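You operate a simulated robot arm through the tools that you are given. There is no shell and no other tool. Be economical: measure what you need, move in short steps, check, and stop when the job is done.

Carry out the task below with a simulated robot arm. There is one attempt and no reset: what you move stays moved.

Task
Fit the keyboard's two missing switches and their keycaps, colour to colour.

The check looks at the end state, three seconds after you hand in, the way a careful person would. Anything else that was tipped, shoved, dropped, spilled or broken makes it a failure.

Robot
A 7-joint arm with a two-finger parallel gripper, fixed in place. Base frame: the origin is at the foot of the arm, x ahead of it, y to its left, z up; the work surface is at about z = 82. Lengths are in cm, angles in rad, forces in N, time in s.
Its first joint turns from -2.897 to 2.897 rad. Payload 4.4 kg.
The tool frame sits at the grasp point between the pads (the TCP): z along the fingers, y along the line on which they close. The tips reach 2.3 cm beyond it. Largest opening 9.4 cm; finger width 3.8, thickness 1; the body of the gripper, 5.4 by 9.6 cm, starts 3.9 cm behind the TCP.
Orientation is told as [roll, pitch, yaw] about the base's x, y, z axes, in that order, counted from this pose: with the fingers straight down and closing along the base's y, the tool's x points along the base's -x, its y along +y and its z along -z.

Tools
- The arm moves only by the tool drive_tool. Its argument "increments" is a list of rows, each an object of numbers (a shift or turn left out is 0, a gripper value left out holds the last): "dx", "dy", "dz": the shift along the tool's x, y, z in cm; "ax", "ay", "az": the turn, a rotation vector about the tool's x, y, z in rad. In form: [{"dx": .., "dy": .., "dz": .., "ax": .., "ay": .., "az": ..}, ...]. A call has 1 to 20 rows; each row is the pose to reach, as a shift and turn from the pose commanded when the call began, along the tool's axes at that moment. "claw" is the opening in per cent of the stroke, from 0 (shut) to 100 (fully open), set as the call begins (left out, the last holds). Rows are played at 5 a second. More than 5 cm and 0.15 rad between two rows, or a gripper value outside its range, and nothing of the call is played. Where a pose cannot be reached the arm comes as near as it can. A force on the tool above 40 N (or 10 N above the force at the start of the call, whichever is more), or a blocked arm, ends the call early, and 0.2 s more pass. The fingers move at their own pace (about 7.2 cm/s each) and stop on an object; they squeeze with about 42 N. The grip force told is the motor's: it shows also when the fingers shut on nothing. Time passes only in rows, and 0.2 s behind the last, so rows that repeat a pose let the fingers close. It gives the time, the measured TCP pose, the force on the tool (base axes), the opening and the grip force at its end, in the units of the frame above (readings bear some noise), with the torque about the TCP (base axes, N m) and any sound that the robot's microphone picked up.
- Cameras (640 x 400 px; columns grow to the right, rows downward): "scene" is fixed at [40.18, -50.3, 155.1]; the picture's right is [0.97, -0.26, 0.00], its down [-0.12, -0.43, -0.90] and it looks along [0.23, 0.87, -0.44] (base axes); focal length 375 px, centre (320, 200). "wrist" rides on the gripper at [8.6, 1.6, -7.4] in the tool frame; the picture's right is [-0.18, 0.98, 0.00], its down [-0.58, -0.11, -0.81] and it looks along [-0.79, -0.15, 0.59] (tool axes); focal length 243 px, centre (320, 200). There is no depth. A picture from a camera that has moved, and an enlarged one, comes with that camera's place and axes in the base frame and with its lens.
- grab_frame(camera): a new picture of that camera. No time passes.
- zoom(camera, box): a new picture of the part [left, top, right, bottom] of that camera's present view, enlarged. No time passes.
- finish_job(): hands the job in; it is judged then, once.

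Work in short steps. Places have to be worked out from the pictures, the camera data and where the tool is seen: move nearer, look again, correct. Check each grasp and each placing, and mend what went wrong. You have 120 turns and 76 pictures in all, those below and enlarged ones among them. Open the gripper and draw the arm clear of the work before you hand the job in, unless the task says otherwise; then end with one line.

The tools are called by a JSON object that holds its "op" and its "data". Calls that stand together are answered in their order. drive_tool: Moves the arm, as the interface text tells. Its arguments: {"type":"object","properties":{"increments":{"type":"array"},"claw":{"type":"number"}},"required":["increments"]} The other tools are called the same way: grab_frame (camera) takes a picture; zoom (camera, box) takes an enlarged picture of a part of a camera's view; finish_job () hands the job in.

At the start:

```text
clock: 0.0
eef_pos: [45.12, 62.32, 103.84]
tcp_rot: [0.001, 0.0, 0.0]
wrist_force: [0.4, 0.6, 0.0]
ft_torque: [-0.01, 0.02, -0.05]
grip_width: 9.41
grasp_force: 0.2
```

scene: 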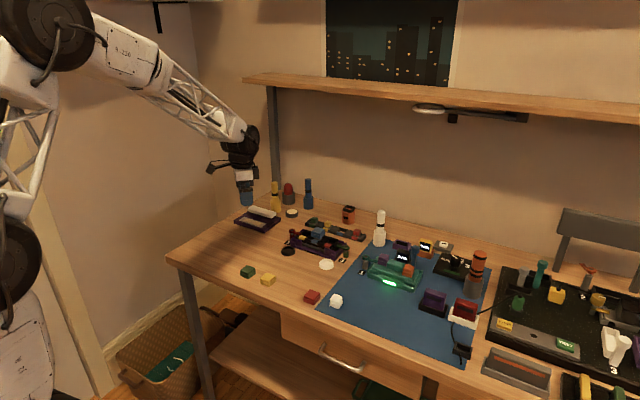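
wrist: 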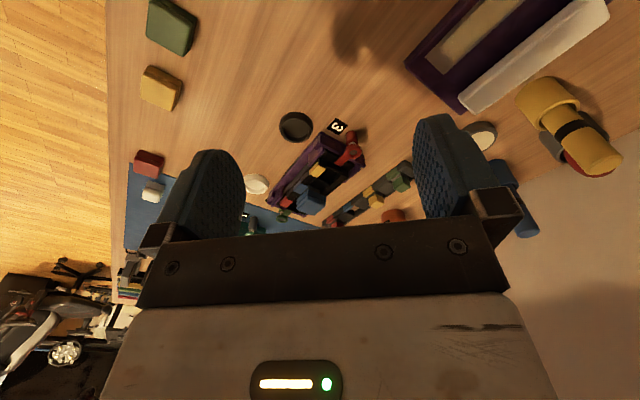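

The table holds many things; I zoom in on the likely keyboard area and the loose pieces first.

{"op": "zoom", "data": {"camera": "scene", "box": [220, 170, 380, 310]}}

{"op": "zoom", "data": {"camera": "scene", "box": [340, 210, 500, 350]}}

{"op": "zoom", "data": {"camera": "scene", "box": [480, 240, 640, 400]}}

```text
2.86 times, centred on (300, 240) of scene
camera zoom: at [40.18, -50.3, 155.1], right [0.97, -0.26, 0.0], down [-0.12, -0.43, -0.9], along [0.23, 0.87, -0.44], focal length 1072 px, centre (377, 86)
```

zoom: 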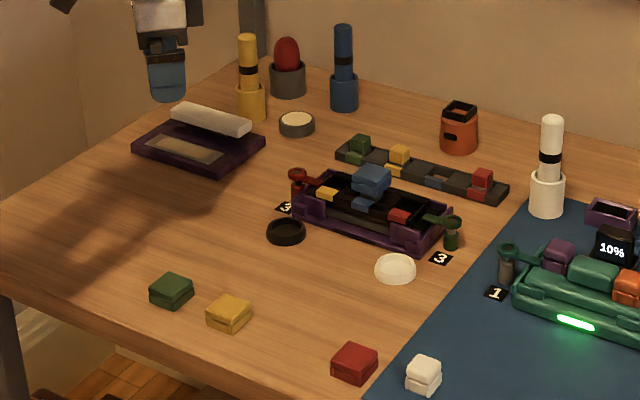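

```text
2.86 times, centred on (420, 280) of scene
camera zoom: at [40.18, -50.3, 155.1], right [0.97, -0.26, 0.0], down [-0.12, -0.43, -0.9], along [0.23, 0.87, -0.44], focal length 1072 px, centre (34, -29)
```

zoom: 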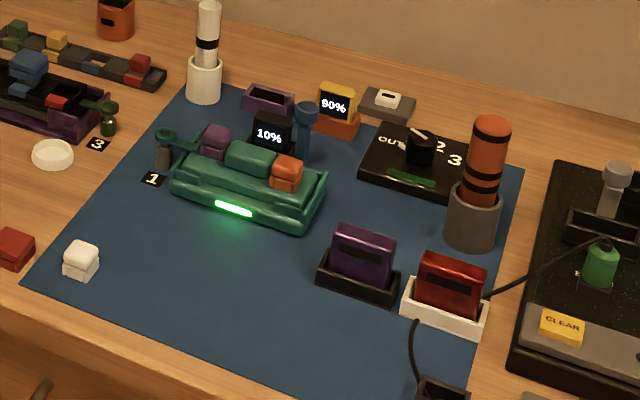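

```text
2.50 times, centred on (560, 320) of scene
camera zoom: at [40.18, -50.3, 155.1], right [0.97, -0.26, 0.0], down [-0.12, -0.43, -0.9], along [0.23, 0.87, -0.44], focal length 938 px, centre (-280, -100)
```

zoom: 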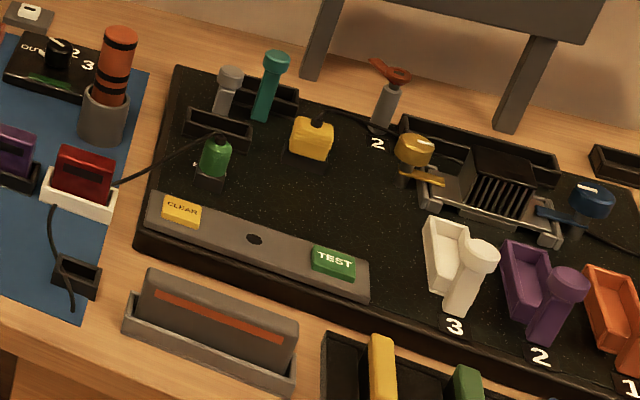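

{"op": "zoom", "data": {"camera": "wrist", "box": [230, 90, 430, 230]}}

{"op": "zoom", "data": {"camera": "scene", "box": [280, 210, 370, 270]}}

```text
2.86 times, centred on (330, 160) of wrist
camera zoom: at [36.43, 63.98, 111.18], right [0.18, 0.98, 0.0], down [0.58, -0.11, 0.81], along [0.79, -0.15, -0.59], focal length 693 px, centre (291, 314)
```

zoom: 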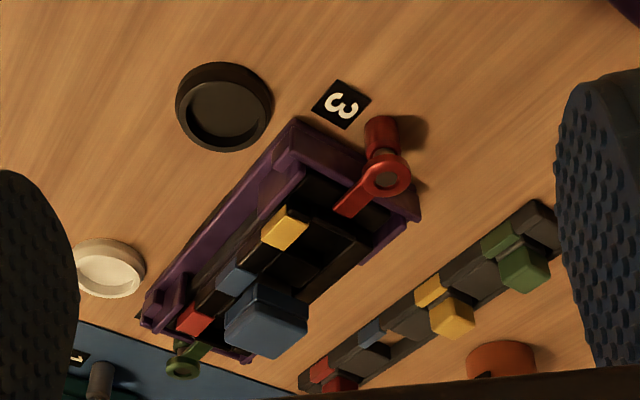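

```text
6.67 times, centred on (325, 240) of scene
camera zoom: at [40.18, -50.3, 155.1], right [0.97, -0.26, 0.0], down [-0.12, -0.43, -0.9], along [0.23, 0.87, -0.44], focal length 2500 px, centre (287, -67)
```

zoom: 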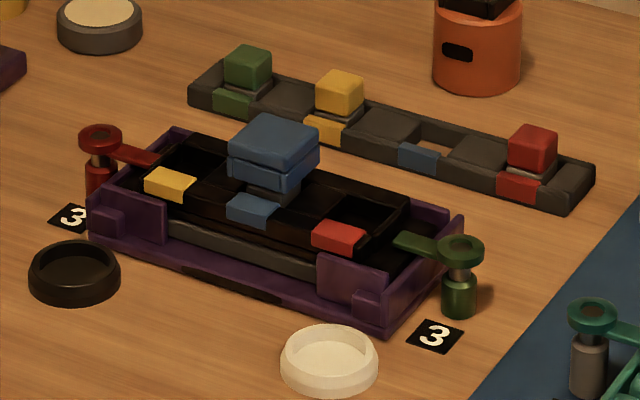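

The keyboard is the purple case at about (66, 54), with empty yellow and red sockets. The switches are in the rack behind it, and the caps lie loose at the front. I turn the tool -45° and move nearer for a better view.

{"op": "drive_tool", "data": {"increments": [{"dx": -2, "az": 0.14}, {"dx": -4, "az": 0.28}, {"dx": -6, "az": 0.42}, {"dx": -8, "az": 0.56}, {"dx": -10, "az": 0.7}, {"dx": -11, "az": 0.785}, {"dx": -11, "az": 0.785}], "claw": 100}}

{"op": "grab_frame", "data": {"camera": "wrist"}}

```text
clock: 1.6
eef_pos: [55.97, 62.36, 103.66]
tcp_rot: [-0.004, 0.0, -0.788]
wrist_force: [0.6, 0.5, 0.4]
ft_torque: [0.0, -0.02, -0.02]
grip_width: 9.41
grasp_force: 0.1
```

```text
68 pictures are left
camera wrist: at [51.04, 69.76, 111.11], right [0.83, 0.56, 0.0], down [0.33, -0.49, 0.81], along [0.45, -0.67, -0.59], focal length 243 px, centre (320, 200)
```

wrist: 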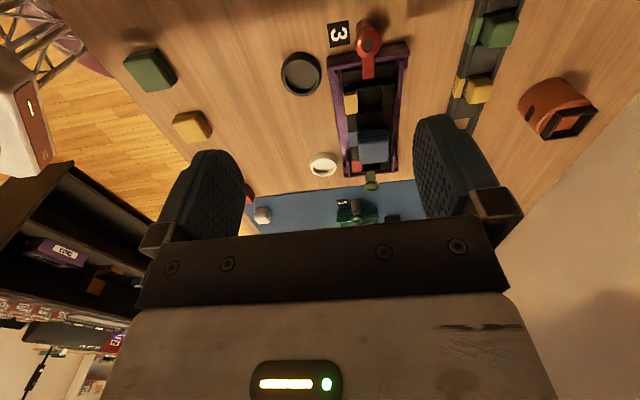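

{"op": "zoom", "data": {"camera": "wrist", "box": [310, 0, 550, 200]}}

```text
2.00 times, centred on (430, 100) of wrist
camera zoom: at [51.04, 69.76, 111.11], right [0.83, 0.56, 0.0], down [0.33, -0.49, 0.81], along [0.45, -0.67, -0.59], focal length 485 px, centre (100, 400)
```

zoom: 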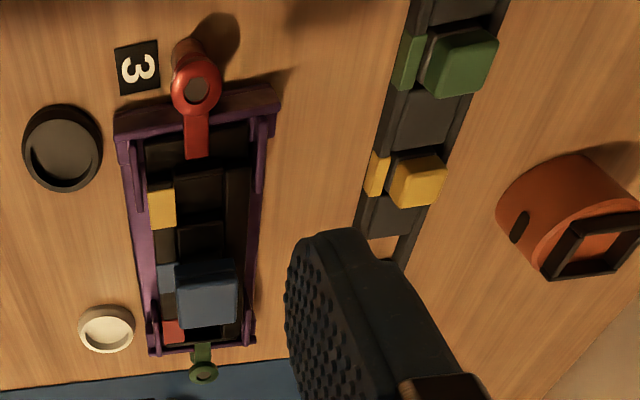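

Keyboard slots come out near (64, 60) and (71, 53), with the plate at z≈86. The yellow switch is near (72, 67.5), close to the reach limit. I move above it at a safe height to test reach.

{"op": "drive_tool", "data": {"increments": [{"dx": -2, "dy": 4, "dz": 1}, {"dx": -4, "dy": 8, "dz": 2}, {"dx": -6, "dy": 12, "dz": 4}, {"dx": -7.8, "dy": 15, "dz": 6}, {"dx": -7.8, "dy": 15, "dz": 6}], "claw": 55}}

{"op": "grab_frame", "data": {"camera": "wrist"}}

```text
clock: 2.8
eef_pos: [71.97, 67.54, 97.81]
tcp_rot: [-0.001, 0.001, -0.785]
wrist_force: [-0.4, 0.2, 0.2]
ft_torque: [-0.02, -0.02, 0.01]
grip_width: 5.18
grasp_force: 0.0
```

```text
66 pictures are left
camera wrist: at [66.97, 74.71, 105.26], right [0.82, 0.57, 0.0], down [0.33, -0.49, 0.81], along [0.46, -0.67, -0.59], focal length 243 px, centre (320, 200)
```

wrist: 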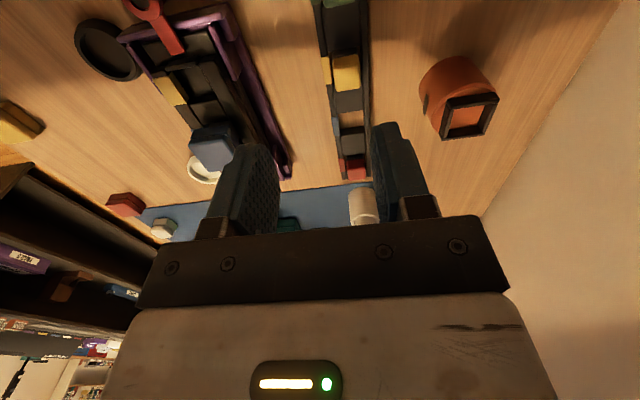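

{"op": "zoom", "data": {"camera": "wrist", "box": [270, 0, 430, 200]}}

{"op": "zoom", "data": {"camera": "scene", "box": [290, 205, 380, 260]}}

```text
2.00 times, centred on (350, 100) of wrist
camera zoom: at [66.97, 74.71, 105.26], right [0.82, 0.57, 0.0], down [0.33, -0.49, 0.81], along [0.46, -0.67, -0.59], focal length 485 px, centre (260, 400)
```

zoom: 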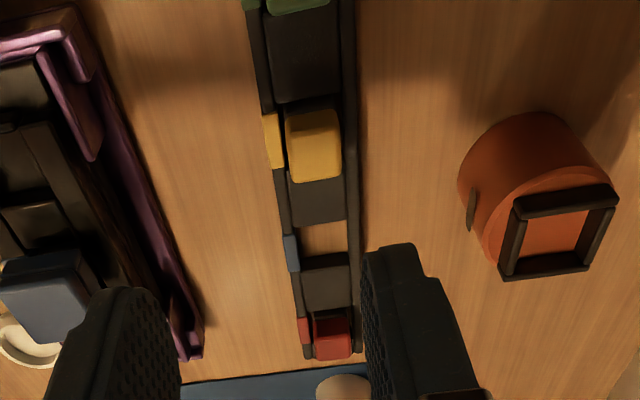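

```text
7.11 times, centred on (335, 232) of scene
camera zoom: at [40.18, -50.3, 155.1], right [0.97, -0.26, 0.0], down [-0.12, -0.43, -0.9], along [0.23, 0.87, -0.44], focal length 2667 px, centre (213, -31)
```

zoom: 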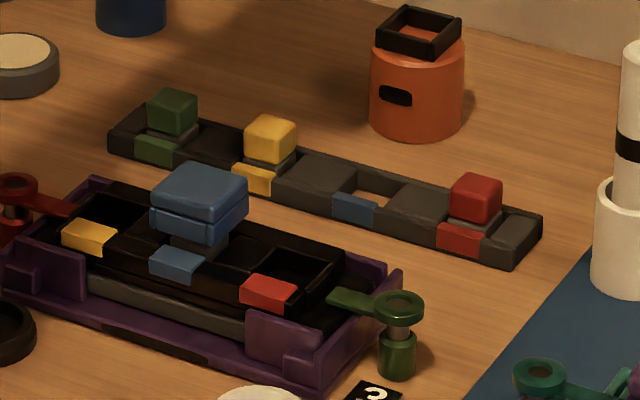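

Yellow stem top is estimated at (74.0, 68.2, 85.6), and the rack lies at exactly -45°. I move over it at z≈91 and check the alignment.

{"op": "drive_tool", "data": {"increments": [{"dx": -0.97, "dy": 1.9, "dz": 3}, {"dx": -0.97, "dy": 1.9, "dz": 6.5}, {"dx": -0.97, "dy": 1.9, "dz": 6.5}]}}

{"op": "grab_frame", "data": {"camera": "wrist"}}

{"op": "zoom", "data": {"camera": "scene", "box": [290, 190, 380, 250]}}

```text
clock: 3.6
eef_pos: [74.08, 68.23, 91.22]
tcp_rot: [0.0, 0.0, -0.785]
wrist_force: [-0.4, -0.3, -0.3]
ft_torque: [0.03, -0.01, 0.03]
grip_width: 5.18
grasp_force: 0.0
```

```text
63 pictures are left
camera wrist: at [68.97, 75.48, 98.68], right [0.83, 0.56, 0.0], down [0.33, -0.49, 0.81], along [0.46, -0.67, -0.59], focal length 243 px, centre (320, 200)
```

wrist: 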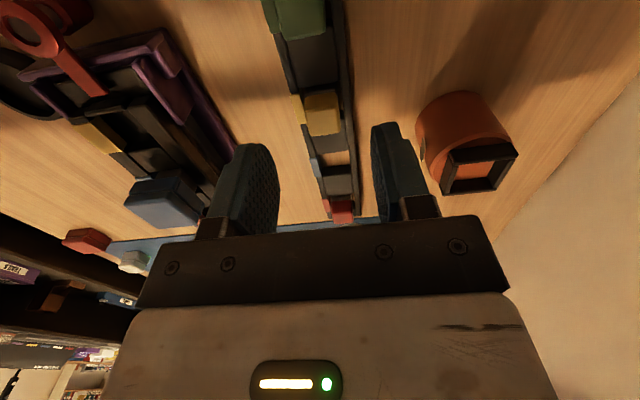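

```text
6.67 times, centred on (335, 220) of scene
camera zoom: at [40.18, -50.3, 155.1], right [0.97, -0.26, 0.0], down [-0.12, -0.43, -0.9], along [0.23, 0.87, -0.44], focal length 2500 px, centre (220, 67)
```

zoom: 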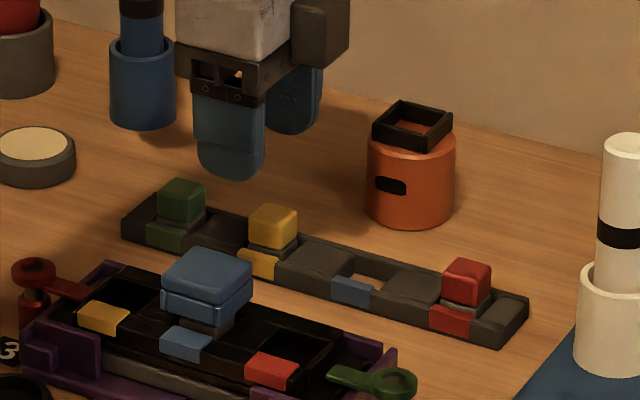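

The stem projects to (74.15, 68.28), which is right under the TCP. I descend to z≈86.4 and close.

{"op": "drive_tool", "data": {"increments": [{"dz": 2.5}, {"dz": 4}, {"dz": 4.8}, {"dz": 4.8}]}}

{"op": "zoom", "data": {"camera": "wrist", "box": [200, 50, 440, 230]}}

{"op": "zoom", "data": {"camera": "scene", "box": [300, 200, 370, 250]}}

```text
clock: 4.6
eef_pos: [74.01, 68.16, 86.39]
tcp_rot: [0.001, 0.001, -0.787]
wrist_force: [0.6, -0.7, 0.0]
ft_torque: [0.01, 0.02, 0.0]
grip_width: 5.16
grasp_force: 0.0
```

```text
2.22 times, centred on (320, 140) of wrist
camera zoom: at [69.12, 75.39, 93.94], right [0.83, 0.56, 0.0], down [0.33, -0.49, 0.81], along [0.46, -0.67, -0.59], focal length 539 px, centre (320, 333)
```

zoom: 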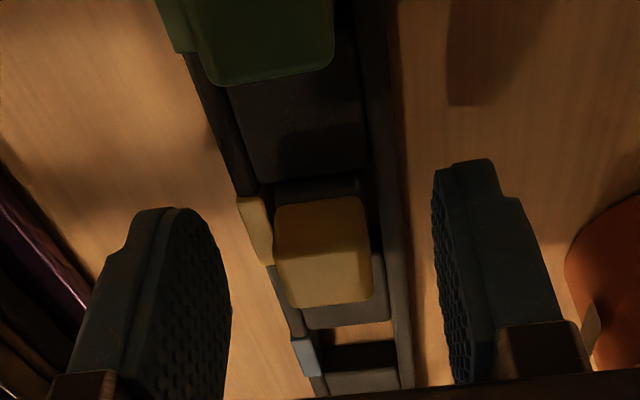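

```text
8.00 times, centred on (335, 225) of scene
camera zoom: at [40.18, -50.3, 155.1], right [0.97, -0.26, 0.0], down [-0.12, -0.43, -0.9], along [0.23, 0.87, -0.44], focal length 3000 px, centre (200, 0)
```

zoom: 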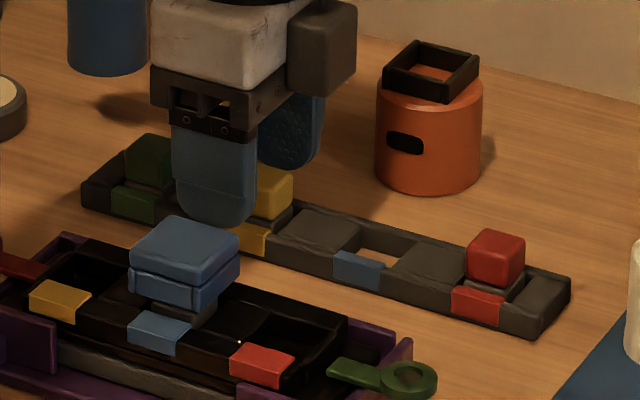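

Fingers straddle the stem cleanly with no contact. I close.

{"op": "drive_tool", "data": {"increments": [{"dz": 0}, {"dz": 0}, {"dz": 0}, {"dz": 0}], "claw": 0}}

{"op": "zoom", "data": {"camera": "wrist", "box": [200, 50, 440, 230]}}

```text
clock: 5.6
eef_pos: [74.07, 68.11, 86.47]
tcp_rot: [0.0, 0.0, -0.785]
wrist_force: [0.2, 0.0, 0.1]
ft_torque: [-0.02, 0.01, 0.01]
grip_width: 2.05
grasp_force: 42.0
```

```text
2.22 times, centred on (320, 140) of wrist
camera zoom: at [69.12, 75.39, 93.95], right [0.82, 0.57, 0.0], down [0.33, -0.49, 0.81], along [0.46, -0.67, -0.59], focal length 539 px, centre (320, 333)
```

zoom: 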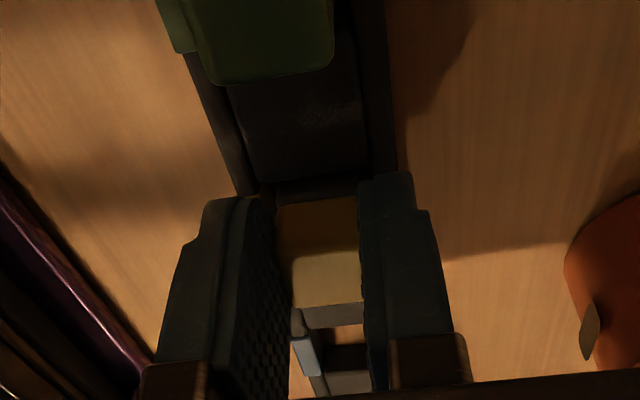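

Gripped at 2.05 cm. I lift it and check.

{"op": "drive_tool", "data": {"increments": [{"dz": -0.7}, {"dz": -1.5}, {"dz": -3}, {"dz": -5}, {"dz": -7}, {"dz": -7}]}}

{"op": "grab_frame", "data": {"camera": "wrist"}}

{"op": "zoom", "data": {"camera": "scene", "box": [290, 190, 380, 250]}}

```text
clock: 7.0
eef_pos: [74.05, 67.89, 93.38]
tcp_rot: [-0.001, 0.0, -0.785]
wrist_force: [1.1, 0.2, 0.2]
ft_torque: [-0.01, -0.01, 0.01]
grip_width: 0.02
grasp_force: 42.0
```

```text
58 pictures are left
camera wrist: at [69.17, 75.25, 100.87], right [0.83, 0.56, 0.0], down [0.33, -0.49, 0.81], along [0.46, -0.67, -0.59], focal length 243 px, centre (320, 200)
```

wrist: 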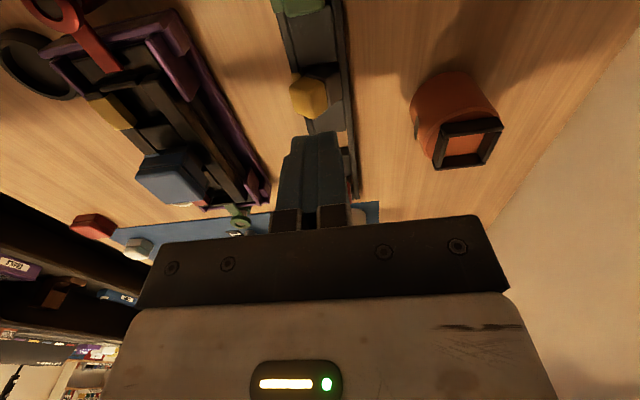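

```text
6.67 times, centred on (335, 220) of scene
camera zoom: at [40.18, -50.3, 155.1], right [0.97, -0.26, 0.0], down [-0.12, -0.43, -0.9], along [0.23, 0.87, -0.44], focal length 2500 px, centre (220, 67)
```

zoom: 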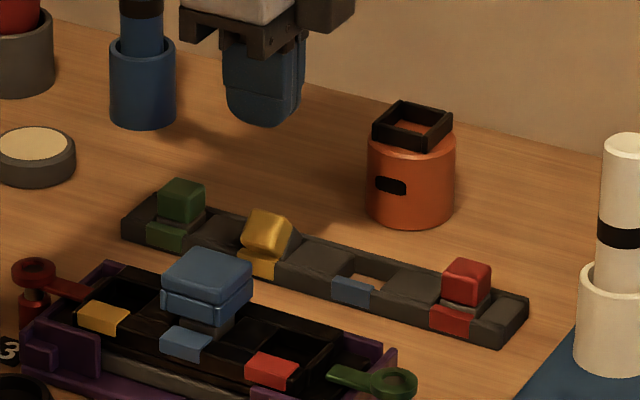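

The switch slipped out of the fingertips and now sits tilted in its slot. I look closer.

{"op": "zoom", "data": {"camera": "wrist", "box": [260, 40, 380, 140]}}

{"op": "zoom", "data": {"camera": "scene", "box": [310, 210, 350, 240]}}

```text
4.00 times, centred on (320, 90) of wrist
camera zoom: at [69.17, 75.25, 100.87], right [0.83, 0.56, 0.0], down [0.33, -0.49, 0.81], along [0.46, -0.67, -0.59], focal length 970 px, centre (320, 640)
```

zoom: 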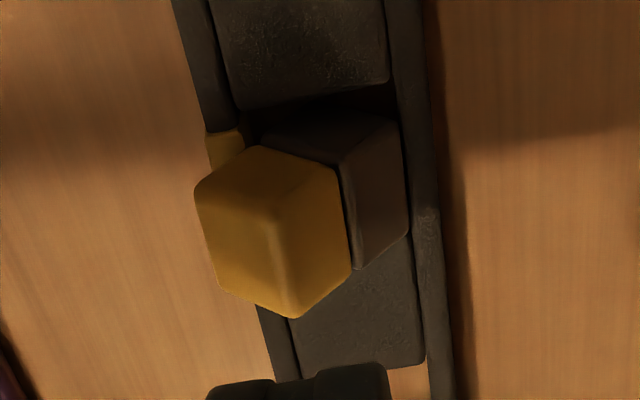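

```text
13.33 times, centred on (330, 225) of scene
camera zoom: at [40.18, -50.3, 155.1], right [0.97, -0.26, 0.0], down [-0.12, -0.43, -0.9], along [0.23, 0.87, -0.44], focal length 5000 px, centre (187, -133)
```

zoom: 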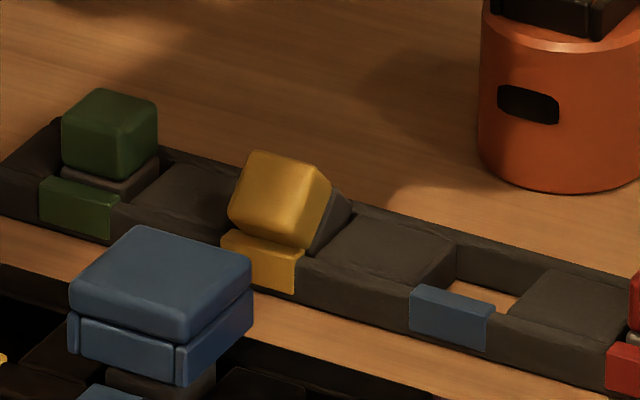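

The stem is leaning toward the front, and it slipped at a shallow grip. Closing the pads across it should square it up again, so I open, go slightly lower (z≈86.2), close and check before lifting slowly.

{"op": "drive_tool", "data": {"increments": [{"dz": 0}, {"dz": 2}, {"dz": 4}, {"dz": 5.5}, {"dz": 6.5}, {"dz": 7.2}, {"dz": 7.2}], "claw": 66}}

{"op": "zoom", "data": {"camera": "wrist", "box": [200, 50, 440, 230]}}

```text
clock: 8.6
eef_pos: [73.91, 68.01, 86.15]
tcp_rot: [0.0, -0.001, -0.785]
wrist_force: [0.0, -0.5, -0.4]
ft_torque: [-0.02, 0.01, 0.01]
grip_width: 6.19
grasp_force: 0.0
```

```text
2.22 times, centred on (320, 140) of wrist
camera zoom: at [69.1, 75.31, 93.55], right [0.83, 0.56, 0.0], down [0.33, -0.49, 0.81], along [0.46, -0.67, -0.59], focal length 539 px, centre (320, 333)
```

zoom: 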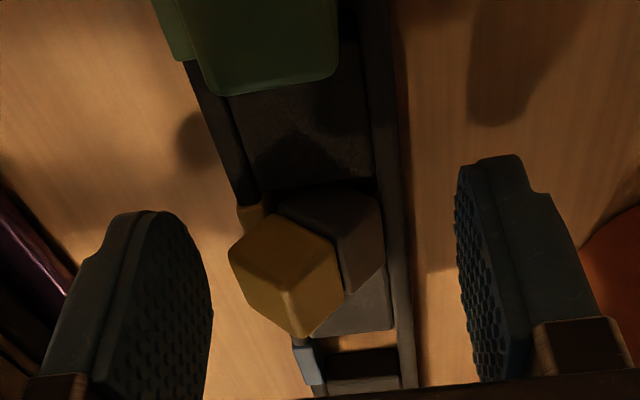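

{"op": "drive_tool", "data": {"increments": [{"dz": 0}, {"dz": 0}], "claw": 35}}

{"op": "zoom", "data": {"camera": "wrist", "box": [200, 50, 440, 230]}}

```text
clock: 9.2
eef_pos: [74.05, 68.12, 86.11]
tcp_rot: [-0.001, 0.001, -0.785]
wrist_force: [-15.7, -14.7, 7.2]
ft_torque: [-0.37, 0.33, -0.17]
grip_width: 4.25
grasp_force: 11.1
```

```text
2.22 times, centred on (320, 140) of wrist
camera zoom: at [69.07, 75.29, 93.57], right [0.83, 0.56, 0.0], down [0.33, -0.49, 0.81], along [0.46, -0.67, -0.59], focal length 539 px, centre (320, 333)
```

zoom: 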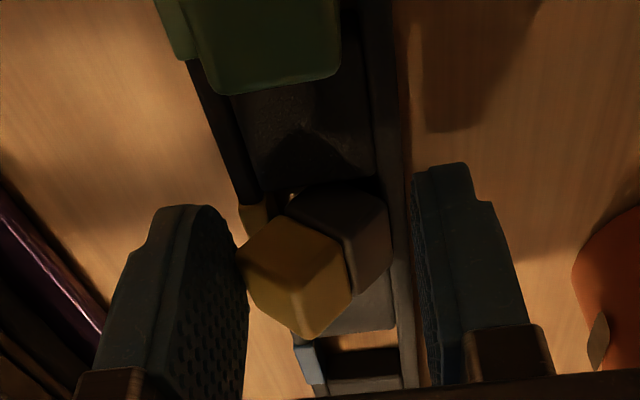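

The pad met the leaning stem and it resists, so forcing it is a bad idea. I open, rise, and turn the tool by 90° to see the switch from the front and judge its tilt.

{"op": "drive_tool", "data": {"increments": [{"dz": 0}, {"dz": 0}, {"dz": -2}, {"dz": -5}, {"dz": -8}, {"dz": -8}], "claw": 66}}

{"op": "drive_tool", "data": {"increments": [{"az": -0.14}, {"az": -0.28}, {"az": -0.42}, {"az": -0.56}, {"az": -0.7}, {"az": -0.84}, {"az": -0.98}, {"az": -1.12}, {"az": -1.26}, {"az": -1.4}, {"az": -1.54}, {"az": -1.57}, {"az": -1.57}]}}

{"op": "grab_frame", "data": {"camera": "wrist"}}

{"op": "zoom", "data": {"camera": "scene", "box": [310, 210, 350, 240]}}

```text
clock: 10.6
eef_pos: [74.35, 67.92, 94.16]
tcp_rot: [-0.001, 0.0, -0.785]
wrist_force: [0.1, 0.1, -1.3]
ft_torque: [0.05, 0.0, 0.01]
grip_width: 6.18
grasp_force: 0.0
```

```text
clock: 13.4
eef_pos: [74.26, 68.0, 94.22]
tcp_rot: [-0.001, -0.001, 0.786]
wrist_force: [-0.4, 0.2, -0.8]
ft_torque: [0.0, 0.01, 0.02]
grip_width: 6.2
grasp_force: 0.0
```

```text
52 pictures are left
camera wrist: at [66.97, 63.1, 101.65], right [-0.56, 0.83, 0.0], down [0.49, 0.33, 0.81], along [0.67, 0.46, -0.59], focal length 243 px, centre (320, 200)
```

wrist: 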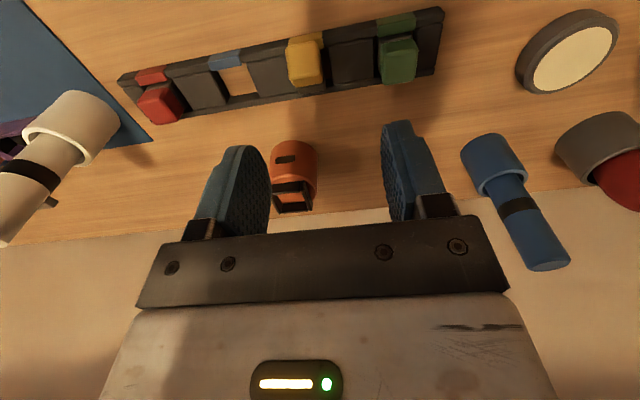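

```text
13.33 times, centred on (330, 225) of scene
camera zoom: at [40.18, -50.3, 155.1], right [0.97, -0.26, 0.0], down [-0.12, -0.43, -0.9], along [0.23, 0.87, -0.44], focal length 5000 px, centre (187, -133)
```

zoom: 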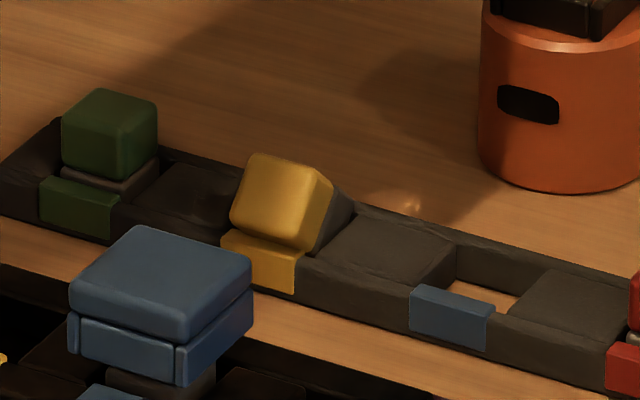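

{"op": "zoom", "data": {"camera": "wrist", "box": [225, 10, 425, 110]}}

```text
3.20 times, centred on (325, 60) of wrist
camera zoom: at [66.97, 63.1, 101.65], right [-0.56, 0.83, 0.0], down [0.49, 0.33, 0.81], along [0.67, 0.46, -0.59], focal length 776 px, centre (304, 648)
```

zoom: 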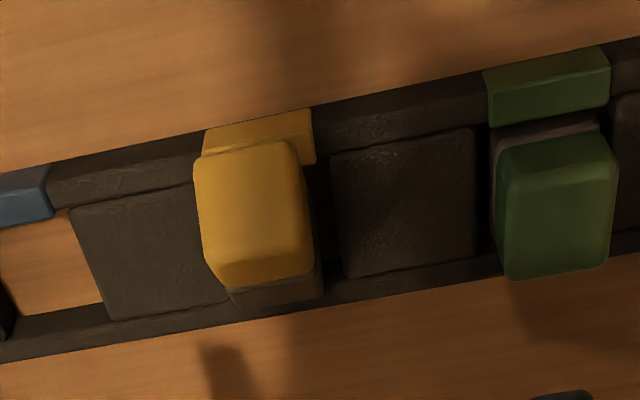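

From the front, the stem leans mainly toward me and slightly toward red, and its rack-axis faces are nearly vertical. I grip it along the rack axis with this orientation, starting with the descent.

{"op": "drive_tool", "data": {"increments": [{"dx": 0.8, "dy": -0.57, "dz": 2}, {"dx": 0.8, "dy": -0.57, "dz": 5}, {"dx": 0.8, "dy": -0.57, "dz": 7}, {"dx": 0.8, "dy": -0.57, "dz": 8}, {"dx": 0.8, "dy": -0.57, "dz": 8}]}}

{"op": "zoom", "data": {"camera": "wrist", "box": [180, 20, 460, 220]}}

```text
clock: 14.6
eef_pos: [74.27, 67.28, 86.26]
tcp_rot: [0.0, -0.002, 0.785]
wrist_force: [0.8, 0.0, -0.3]
ft_torque: [-0.02, -0.01, -0.01]
grip_width: 6.2
grasp_force: 0.1
```

```text
2.00 times, centred on (320, 120) of wrist
camera zoom: at [67.0, 62.34, 93.66], right [-0.56, 0.83, 0.0], down [0.49, 0.33, 0.81], along [0.67, 0.46, -0.59], focal length 485 px, centre (320, 360)
```

zoom: 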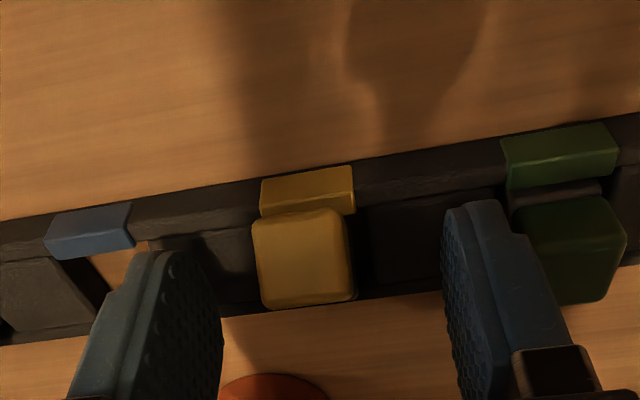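

The stem lies between the pads. I close gently.

{"op": "drive_tool", "data": {"increments": [{"dz": 0.1}, {"dz": 0.1}, {"dz": 0.1}, {"dz": 0.1}], "claw": 10}}

{"op": "zoom", "data": {"camera": "wrist", "box": [180, 20, 460, 220]}}

{"op": "zoom", "data": {"camera": "scene", "box": [310, 210, 350, 240]}}

```text
clock: 15.6
eef_pos: [74.09, 67.2, 86.16]
tcp_rot: [0.0, 0.0, 0.785]
wrist_force: [1.1, 0.4, -0.2]
ft_torque: [-0.01, 0.0, 0.01]
grip_width: 2.08
grasp_force: 42.1
```

```text
2.00 times, centred on (320, 120) of wrist
camera zoom: at [66.96, 62.27, 93.6], right [-0.56, 0.83, 0.0], down [0.49, 0.33, 0.81], along [0.67, 0.45, -0.59], focal length 485 px, centre (320, 360)
```

zoom: 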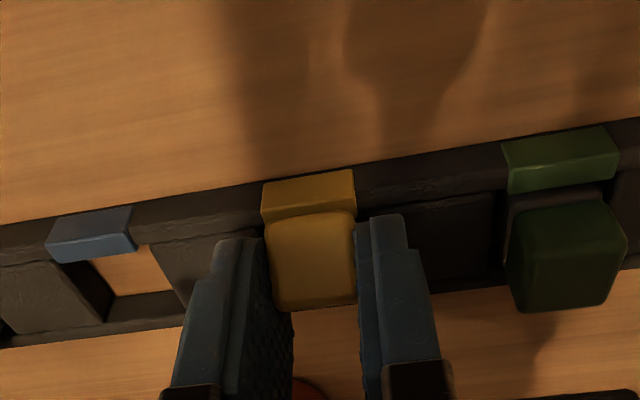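

```text
13.33 times, centred on (330, 225) of scene
camera zoom: at [40.18, -50.3, 155.1], right [0.97, -0.26, 0.0], down [-0.12, -0.43, -0.9], along [0.23, 0.87, -0.44], focal length 5000 px, centre (187, -133)
```

zoom: 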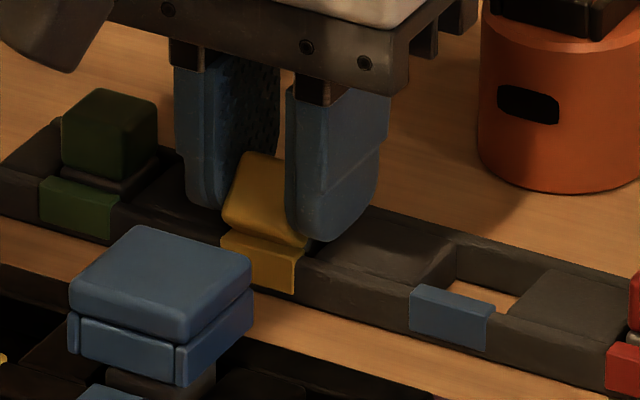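

The grip overlaps only the rear half of the stem. I reopen, shift 0.7 cm toward the front and regrip.

{"op": "drive_tool", "data": {"increments": [{"dz": 0}, {"dz": 0}, {"dx": 0.7}, {"dx": 0.7}], "claw": 45}}

{"op": "drive_tool", "data": {"increments": [{"dz": 0.1}, {"dz": 0.1}, {"dz": 0.1}, {"dz": 0.1}], "claw": 0}}

{"op": "drive_tool", "data": {"increments": [{"dz": -0.2}, {"dz": -0.4}, {"dz": -0.6}, {"dz": -0.8}, {"dz": -1.0}]}}

{"op": "zoom", "data": {"camera": "scene", "box": [310, 210, 350, 240]}}

```text
clock: 16.6
eef_pos: [73.73, 66.69, 86.3]
tcp_rot: [0.001, 0.001, 0.785]
wrist_force: [-0.8, 0.7, -0.2]
ft_torque: [0.02, -0.02, 0.03]
grip_width: 4.22
grasp_force: 0.1
```

```text
clock: 17.6
eef_pos: [73.75, 66.72, 86.2]
tcp_rot: [0.001, -0.001, 0.785]
wrist_force: [3.0, 0.3, 5.9]
ft_torque: [0.03, -0.11, -0.04]
grip_width: 2.04
grasp_force: 41.8
```

```text
clock: 18.8
eef_pos: [73.58, 66.4, 87.0]
tcp_rot: [0.0, -0.001, 0.785]
wrist_force: [0.0, -1.0, -0.3]
ft_torque: [-0.02, 0.03, 0.02]
grip_width: 2.06
grasp_force: 42.2
```

```text
13.33 times, centred on (330, 225) of scene
camera zoom: at [40.18, -50.3, 155.1], right [0.97, -0.26, 0.0], down [-0.12, -0.43, -0.9], along [0.23, 0.87, -0.44], focal length 5000 px, centre (187, -133)
```

zoom: 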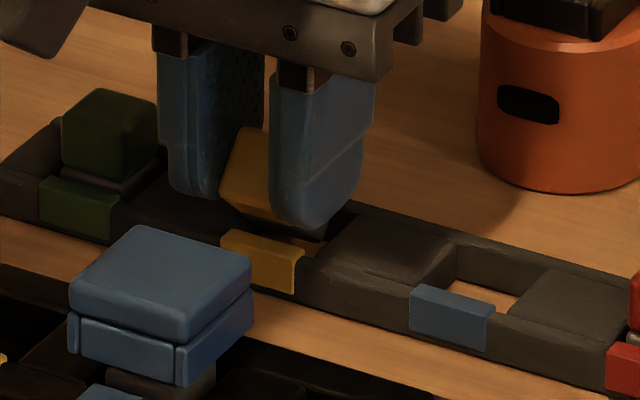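

It is coming out, held at 2.06 cm. I keep lifting slowly.

{"op": "drive_tool", "data": {"increments": [{"dz": -0.4}, {"dz": -0.8}, {"dz": -1.4}, {"dz": -2.2}, {"dz": -3.2}, {"dz": -4.2}, {"dz": -5.5}, {"dz": -7}, {"dz": -7}]}}

{"op": "zoom", "data": {"camera": "wrist", "box": [220, 80, 420, 220]}}

{"op": "zoom", "data": {"camera": "scene", "box": [300, 190, 360, 240]}}

```text
clock: 20.8
eef_pos: [73.71, 66.66, 94.0]
tcp_rot: [-0.001, 0.0, 0.785]
wrist_force: [-1.4, -0.5, -0.1]
ft_torque: [0.04, 0.0, -0.01]
grip_width: 2.04
grasp_force: 41.7
```

```text
2.86 times, centred on (320, 150) of wrist
camera zoom: at [66.43, 61.69, 101.44], right [-0.56, 0.83, 0.0], down [0.49, 0.33, 0.81], along [0.67, 0.46, -0.59], focal length 693 px, centre (320, 343)
```

zoom: 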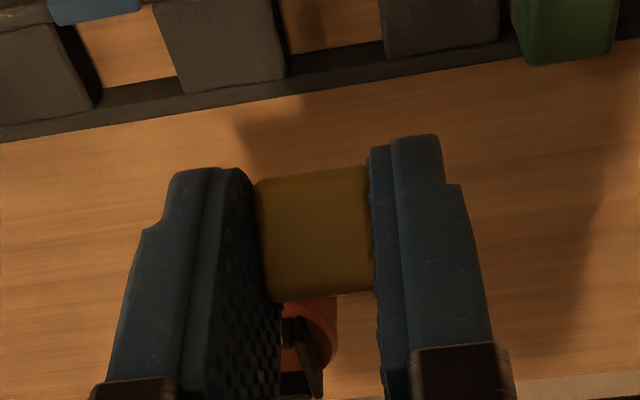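

```text
8.00 times, centred on (330, 215) of scene
camera zoom: at [40.18, -50.3, 155.1], right [0.97, -0.26, 0.0], down [-0.12, -0.43, -0.9], along [0.23, 0.87, -0.44], focal length 3000 px, centre (240, 80)
```

zoom: 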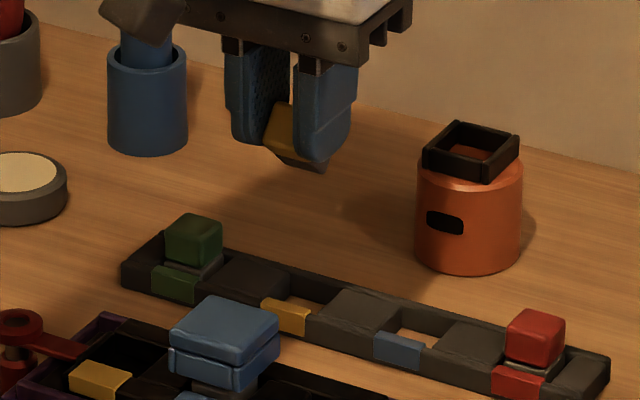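

The switch is held but tilted about 45° toward the front in the grip. I carry it to the bare table near (47, 64), turn the hand so the switch stands upright, set it down and regrip it.

{"op": "drive_tool", "data": {"increments": [{"dz": -4}, {"dx": 3, "dy": 2.5, "dz": -4}, {"dx": 6, "dy": 5, "dz": -4}, {"dx": 9, "dy": 7.4, "dz": -4}, {"dx": 12, "dy": 9.8, "dz": -4}, {"dx": 15, "dy": 12.2, "dz": -4}, {"dx": 18, "dy": 14.7, "dz": -4}, {"dx": 20.8, "dy": 17, "dz": -4}, {"dx": 20.8, "dy": 17, "dz": -4}]}}

{"op": "drive_tool", "data": {"increments": [{"ay": 0.13}, {"ay": 0.26}, {"ay": 0.39}, {"ay": 0.52}, {"ay": 0.65}, {"ay": 0.77}, {"ay": 0.77}]}}

{"op": "zoom", "data": {"camera": "scene", "box": [200, 170, 300, 250]}}

{"op": "zoom", "data": {"camera": "wrist", "box": [160, 0, 480, 220]}}

```text
clock: 22.8
eef_pos: [46.8, 63.7, 97.66]
tcp_rot: [0.0, -0.001, 0.784]
wrist_force: [-0.4, 0.2, -0.5]
ft_torque: [-0.01, -0.01, 0.0]
grip_width: 2.07
grasp_force: 41.8
```

```text
clock: 24.4
eef_pos: [46.79, 63.98, 97.9]
tcp_rot: [-0.001, 0.771, 0.786]
wrist_force: [-0.6, -1.4, -0.4]
ft_torque: [-0.01, 0.03, 0.02]
grip_width: 2.09
grasp_force: 42.0
```

```text
5.00 times, centred on (250, 210) of scene
camera zoom: at [40.18, -50.3, 155.1], right [0.97, -0.26, 0.0], down [-0.12, -0.43, -0.9], along [0.23, 0.87, -0.44], focal length 1875 px, centre (670, 150)
```

zoom: 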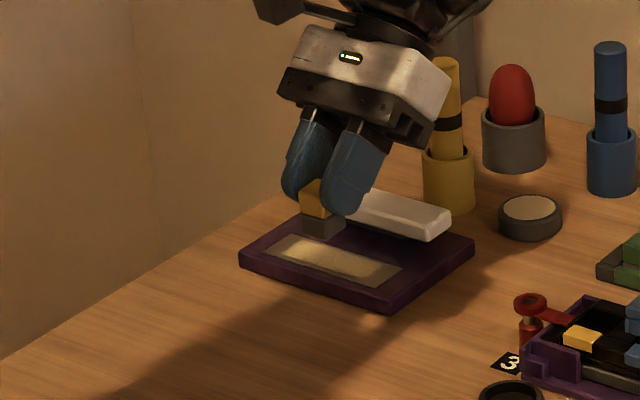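

```text
1.82 times, centred on (320, 110) of wrist
camera zoom: at [44.97, 64.43, 109.35], right [-0.6, 0.79, -0.13], down [0.77, 0.61, 0.17], along [0.22, 0.01, -0.98], focal length 441 px, centre (320, 364)
```

zoom: 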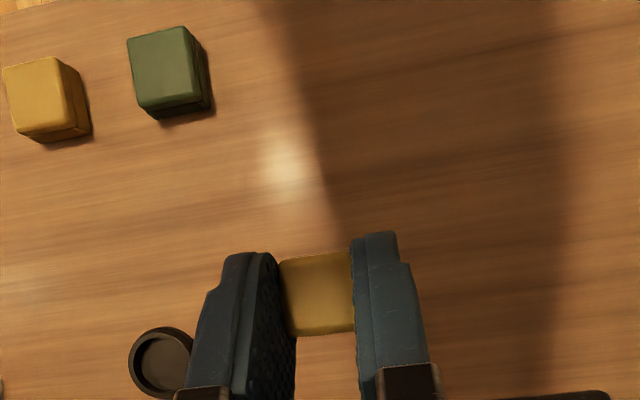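

{"op": "zoom", "data": {"camera": "scene", "box": [252, 200, 276, 222]}}

```text
16.00 times, centred on (264, 211) of scene
camera zoom: at [40.18, -50.3, 155.1], right [0.97, -0.26, 0.0], down [-0.12, -0.43, -0.9], along [0.23, 0.87, -0.44], focal length 6001 px, centre (1216, 24)
```

zoom: 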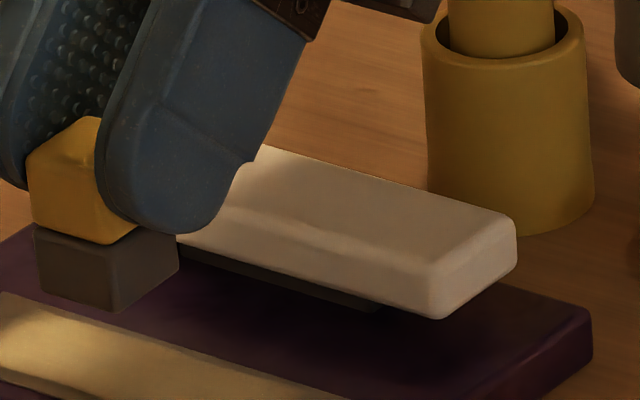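

The switch now hangs upright within a few degrees, its bottom about 11.5 cm above the table. I go straight down 10 cm, then feel for the table.

{"op": "drive_tool", "data": {"increments": [{"dx": -2.4, "dz": 2.5}, {"dx": -4.7, "dz": 4.9}, {"dx": -6.3, "dz": 6.5}, {"dx": -6.97, "dz": 7.17}, {"dx": -6.97, "dz": 7.17}]}}

{"op": "zoom", "data": {"camera": "scene", "box": [240, 220, 276, 246]}}

```text
clock: 25.6
eef_pos: [46.65, 63.96, 87.9]
tcp_rot: [-0.001, 0.769, 0.786]
wrist_force: [0.1, -0.4, 0.0]
ft_torque: [-0.03, 0.05, 0.0]
grip_width: 2.03
grasp_force: 41.7
```

```text
15.38 times, centred on (258, 233) of scene
camera zoom: at [40.18, -50.3, 155.1], right [0.97, -0.26, 0.0], down [-0.12, -0.43, -0.9], along [0.23, 0.87, -0.44], focal length 5770 px, centre (1274, -308)
```

zoom: 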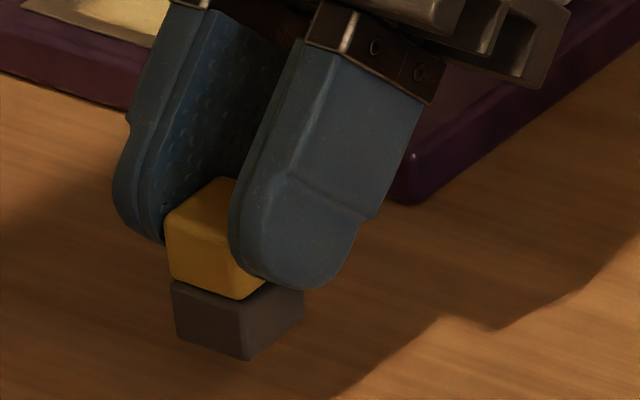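

{"op": "drive_tool", "data": {"increments": [{"dx": -0.28, "dz": 0.29}, {"dx": -0.42, "dz": 0.43}, {"dx": -0.56, "dz": 0.57}, {"dx": -0.7, "dz": 0.72}]}}

{"op": "zoom", "data": {"camera": "scene", "box": [240, 224, 276, 250]}}

```text
clock: 26.6
eef_pos: [46.72, 63.99, 86.91]
tcp_rot: [0.0, 0.77, 0.786]
wrist_force: [-0.3, 0.2, 0.8]
ft_torque: [0.0, -0.01, 0.0]
grip_width: 2.06
grasp_force: 42.1
```

```text
15.38 times, centred on (258, 237) of scene
camera zoom: at [40.18, -50.3, 155.1], right [0.97, -0.26, 0.0], down [-0.12, -0.43, -0.9], along [0.23, 0.87, -0.44], focal length 5770 px, centre (1274, -369)
```

zoom: 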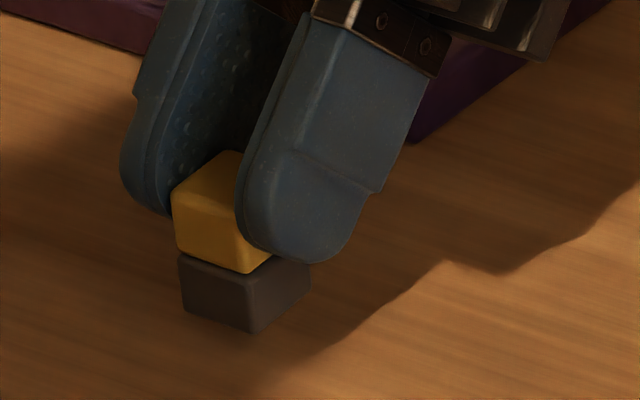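

No contact yet, so I continue down in small steps.

{"op": "drive_tool", "data": {"increments": [{"dx": -0.1, "dz": 0.1}, {"dx": -0.21, "dz": 0.215}, {"dx": -0.31, "dz": 0.32}]}}

{"op": "drive_tool", "data": {"increments": [{"dx": -0.07, "dz": 0.07}, {"dx": -0.14, "dz": 0.145}]}}

```text
clock: 27.4
eef_pos: [46.85, 63.95, 86.64]
tcp_rot: [-0.001, 0.768, 0.785]
wrist_force: [0.2, 0.2, 0.2]
ft_torque: [-0.04, 0.0, -0.03]
grip_width: 2.06
grasp_force: 41.8
```

```text
clock: 28.0
eef_pos: [46.8, 63.98, 86.31]
tcp_rot: [0.001, 0.77, 0.785]
wrist_force: [-0.1, 0.7, -0.1]
ft_torque: [0.01, -0.01, 0.0]
grip_width: 2.04
grasp_force: 42.2
```

{"op": "drive_tool", "data": {"increments": [{"dx": -0.07, "dz": 0.07}, {"dx": -0.14, "dz": 0.145}]}}

{"op": "zoom", "data": {"camera": "scene", "box": [240, 224, 276, 250]}}

```text
clock: 28.6
eef_pos: [46.91, 63.96, 86.17]
tcp_rot: [0.002, 0.769, 0.786]
wrist_force: [-0.4, 0.2, 0.0]
ft_torque: [-0.02, -0.01, 0.01]
grip_width: 2.05
grasp_force: 42.0
```

```text
15.38 times, centred on (258, 237) of scene
camera zoom: at [40.18, -50.3, 155.1], right [0.97, -0.26, 0.0], down [-0.12, -0.43, -0.9], along [0.23, 0.87, -0.44], focal length 5770 px, centre (1274, -369)
```

zoom: 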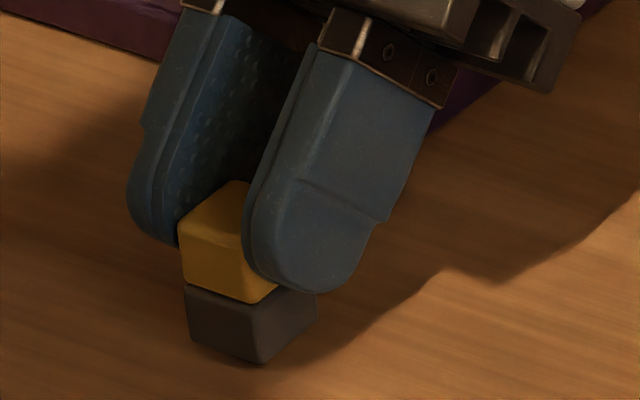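

{"op": "drive_tool", "data": {"increments": [{"dx": -0.1, "dz": 0.1}, {"dx": -0.21, "dz": 0.215}]}}

{"op": "drive_tool", "data": {"increments": [{"dx": -0.1, "dz": 0.1}, {"dx": -0.21, "dz": 0.215}]}}

```text
clock: 29.2
eef_pos: [46.68, 63.97, 85.89]
tcp_rot: [0.0, 0.769, 0.785]
wrist_force: [-2.4, -2.0, 7.9]
ft_torque: [-0.18, 0.23, 0.0]
grip_width: 2.07
grasp_force: 41.9
```

```text
clock: 29.8
eef_pos: [46.9, 64.13, 85.66]
tcp_rot: [0.0, 0.768, 0.786]
wrist_force: [-1.8, 4.0, 33.6]
ft_torque: [-0.32, 0.46, -0.08]
grip_width: 2.08
grasp_force: 42.8
```

Table contact (33 N) presses the switch flat. I release and withdraw upward along the fingers.

{"op": "drive_tool", "data": {"increments": [{"dx": 0.14, "dz": -0.145}, {"dx": 0.14, "dz": -0.145}]}}

{"op": "drive_tool", "data": {"increments": [{"dz": 0}, {"dz": 0}, {"dz": 0}, {"dz": -1}, {"dz": -3}, {"dz": -6}, {"dz": -9}, {"dz": -9}], "claw": 55}}

{"op": "zoom", "data": {"camera": "scene", "box": [240, 224, 276, 250]}}

{"op": "grab_frame", "data": {"camera": "wrist"}}

```text
clock: 30.4
eef_pos: [46.81, 63.88, 85.74]
tcp_rot: [0.0, 0.77, 0.786]
wrist_force: [4.1, 4.4, 24.0]
ft_torque: [-0.18, 0.17, -0.01]
grip_width: 2.06
grasp_force: 42.4
```

```text
clock: 32.2
eef_pos: [51.1, 68.6, 91.94]
tcp_rot: [0.0, 0.769, 0.785]
wrist_force: [-0.1, 0.7, 0.4]
ft_torque: [-0.02, 0.01, -0.01]
grip_width: 5.16
grasp_force: 0.1
```

```text
15.38 times, centred on (258, 237) of scene
camera zoom: at [40.18, -50.3, 155.1], right [0.97, -0.26, 0.0], down [-0.12, -0.43, -0.9], along [0.23, 0.87, -0.44], focal length 5770 px, centre (1274, -369)
```

zoom: 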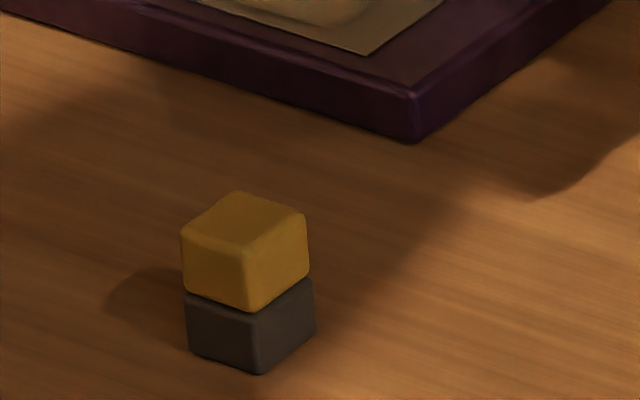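

```text
36 pictures are left
camera wrist: at [49.21, 69.05, 103.39], right [-0.6, 0.79, -0.13], down [0.77, 0.61, 0.17], along [0.22, 0.01, -0.98], focal length 243 px, centre (320, 200)
```

wrist: 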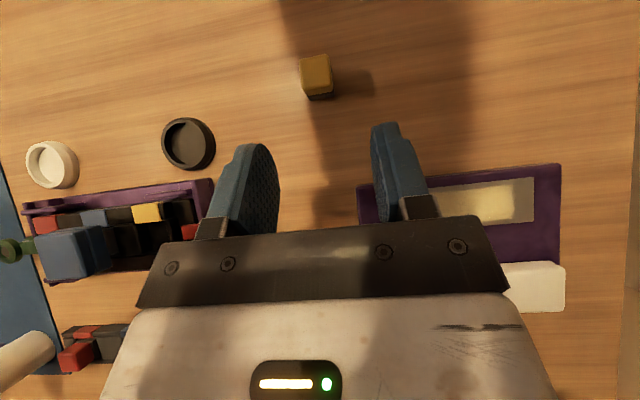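

The switch stands upright on the table at about (46.2, 63.6). I bring the tool back to vertical, then go over it.

{"op": "drive_tool", "data": {"increments": [{"ay": -0.13}, {"ay": -0.26}, {"ay": -0.39}, {"ay": -0.52}, {"ay": -0.65}, {"ay": -0.77}, {"ay": -0.77}]}}

{"op": "drive_tool", "data": {"increments": [{"dx": 3.5}, {"dx": 7, "dy": -0.07}, {"dx": 7, "dy": -0.07, "dz": 2.5}, {"dx": 7, "dy": -0.07, "dz": 2.5}]}}

{"op": "zoom", "data": {"camera": "wrist", "box": [180, 40, 460, 220]}}

```text
clock: 33.8
eef_pos: [51.27, 68.47, 92.29]
tcp_rot: [0.001, 0.0, 0.784]
wrist_force: [0.2, -0.2, 0.1]
ft_torque: [-0.01, 0.04, 0.02]
grip_width: 5.17
grasp_force: 0.1
```

```text
clock: 34.8
eef_pos: [46.31, 63.56, 89.97]
tcp_rot: [0.0, -0.001, 0.786]
wrist_force: [-1.7, 0.3, 0.2]
ft_torque: [-0.01, -0.02, 0.02]
grip_width: 5.2
grasp_force: 0.1
```

```text
2.22 times, centred on (320, 130) of wrist
camera zoom: at [39.15, 58.55, 97.34], right [-0.56, 0.83, 0.0], down [0.49, 0.33, 0.81], along [0.67, 0.46, -0.59], focal length 539 px, centre (320, 356)
```

zoom: 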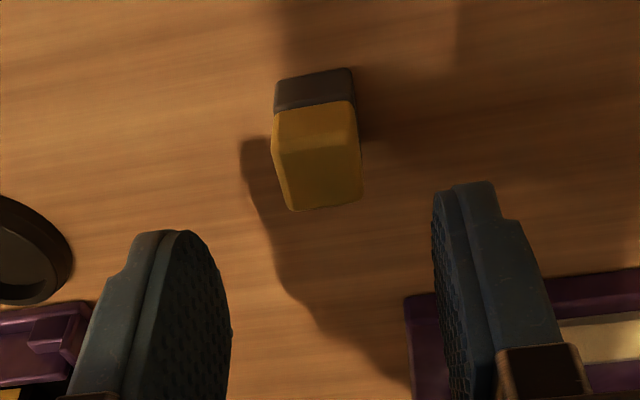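

The stem projects to (46.36, 63.59), exactly below. I descend to z≈85.8, grip and lift.

{"op": "drive_tool", "data": {"increments": [{"dz": 2}, {"dz": 3.4}, {"dz": 4.15}, {"dz": 4.15}]}}

{"op": "drive_tool", "data": {"increments": [{"dz": 0}, {"dz": 0}, {"dz": 0}, {"dz": 0}], "claw": 0}}

{"op": "drive_tool", "data": {"increments": [{"dz": -0.5}, {"dz": -1.5}, {"dz": -3}, {"dz": -5}, {"dz": -7}, {"dz": -9}, {"dz": -9}]}}

{"op": "zoom", "data": {"camera": "scene", "box": [240, 202, 280, 230]}}

```text
clock: 35.8
eef_pos: [46.29, 63.49, 85.71]
tcp_rot: [0.0, -0.001, 0.786]
wrist_force: [0.7, -0.5, 0.2]
ft_torque: [-0.01, -0.03, 0.01]
grip_width: 5.18
grasp_force: 0.0
```

```text
clock: 36.8
eef_pos: [46.3, 63.51, 85.77]
tcp_rot: [-0.002, 0.001, 0.786]
wrist_force: [0.5, 0.6, -0.7]
ft_torque: [-0.03, 0.0, -0.01]
grip_width: 2.08
grasp_force: 42.0
```

```text
clock: 38.4
eef_pos: [46.38, 63.43, 94.57]
tcp_rot: [-0.001, -0.002, 0.785]
wrist_force: [1.0, -0.2, 0.4]
ft_torque: [0.01, -0.02, 0.01]
grip_width: 2.08
grasp_force: 42.2
```

```text
14.29 times, centred on (260, 216) of scene
camera zoom: at [40.18, -50.3, 155.1], right [0.97, -0.26, 0.0], down [-0.12, -0.43, -0.9], along [0.23, 0.87, -0.44], focal length 5358 px, centre (1177, -29)
```

zoom: 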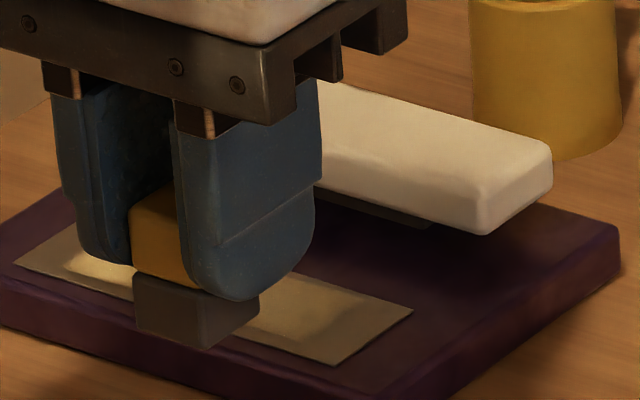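

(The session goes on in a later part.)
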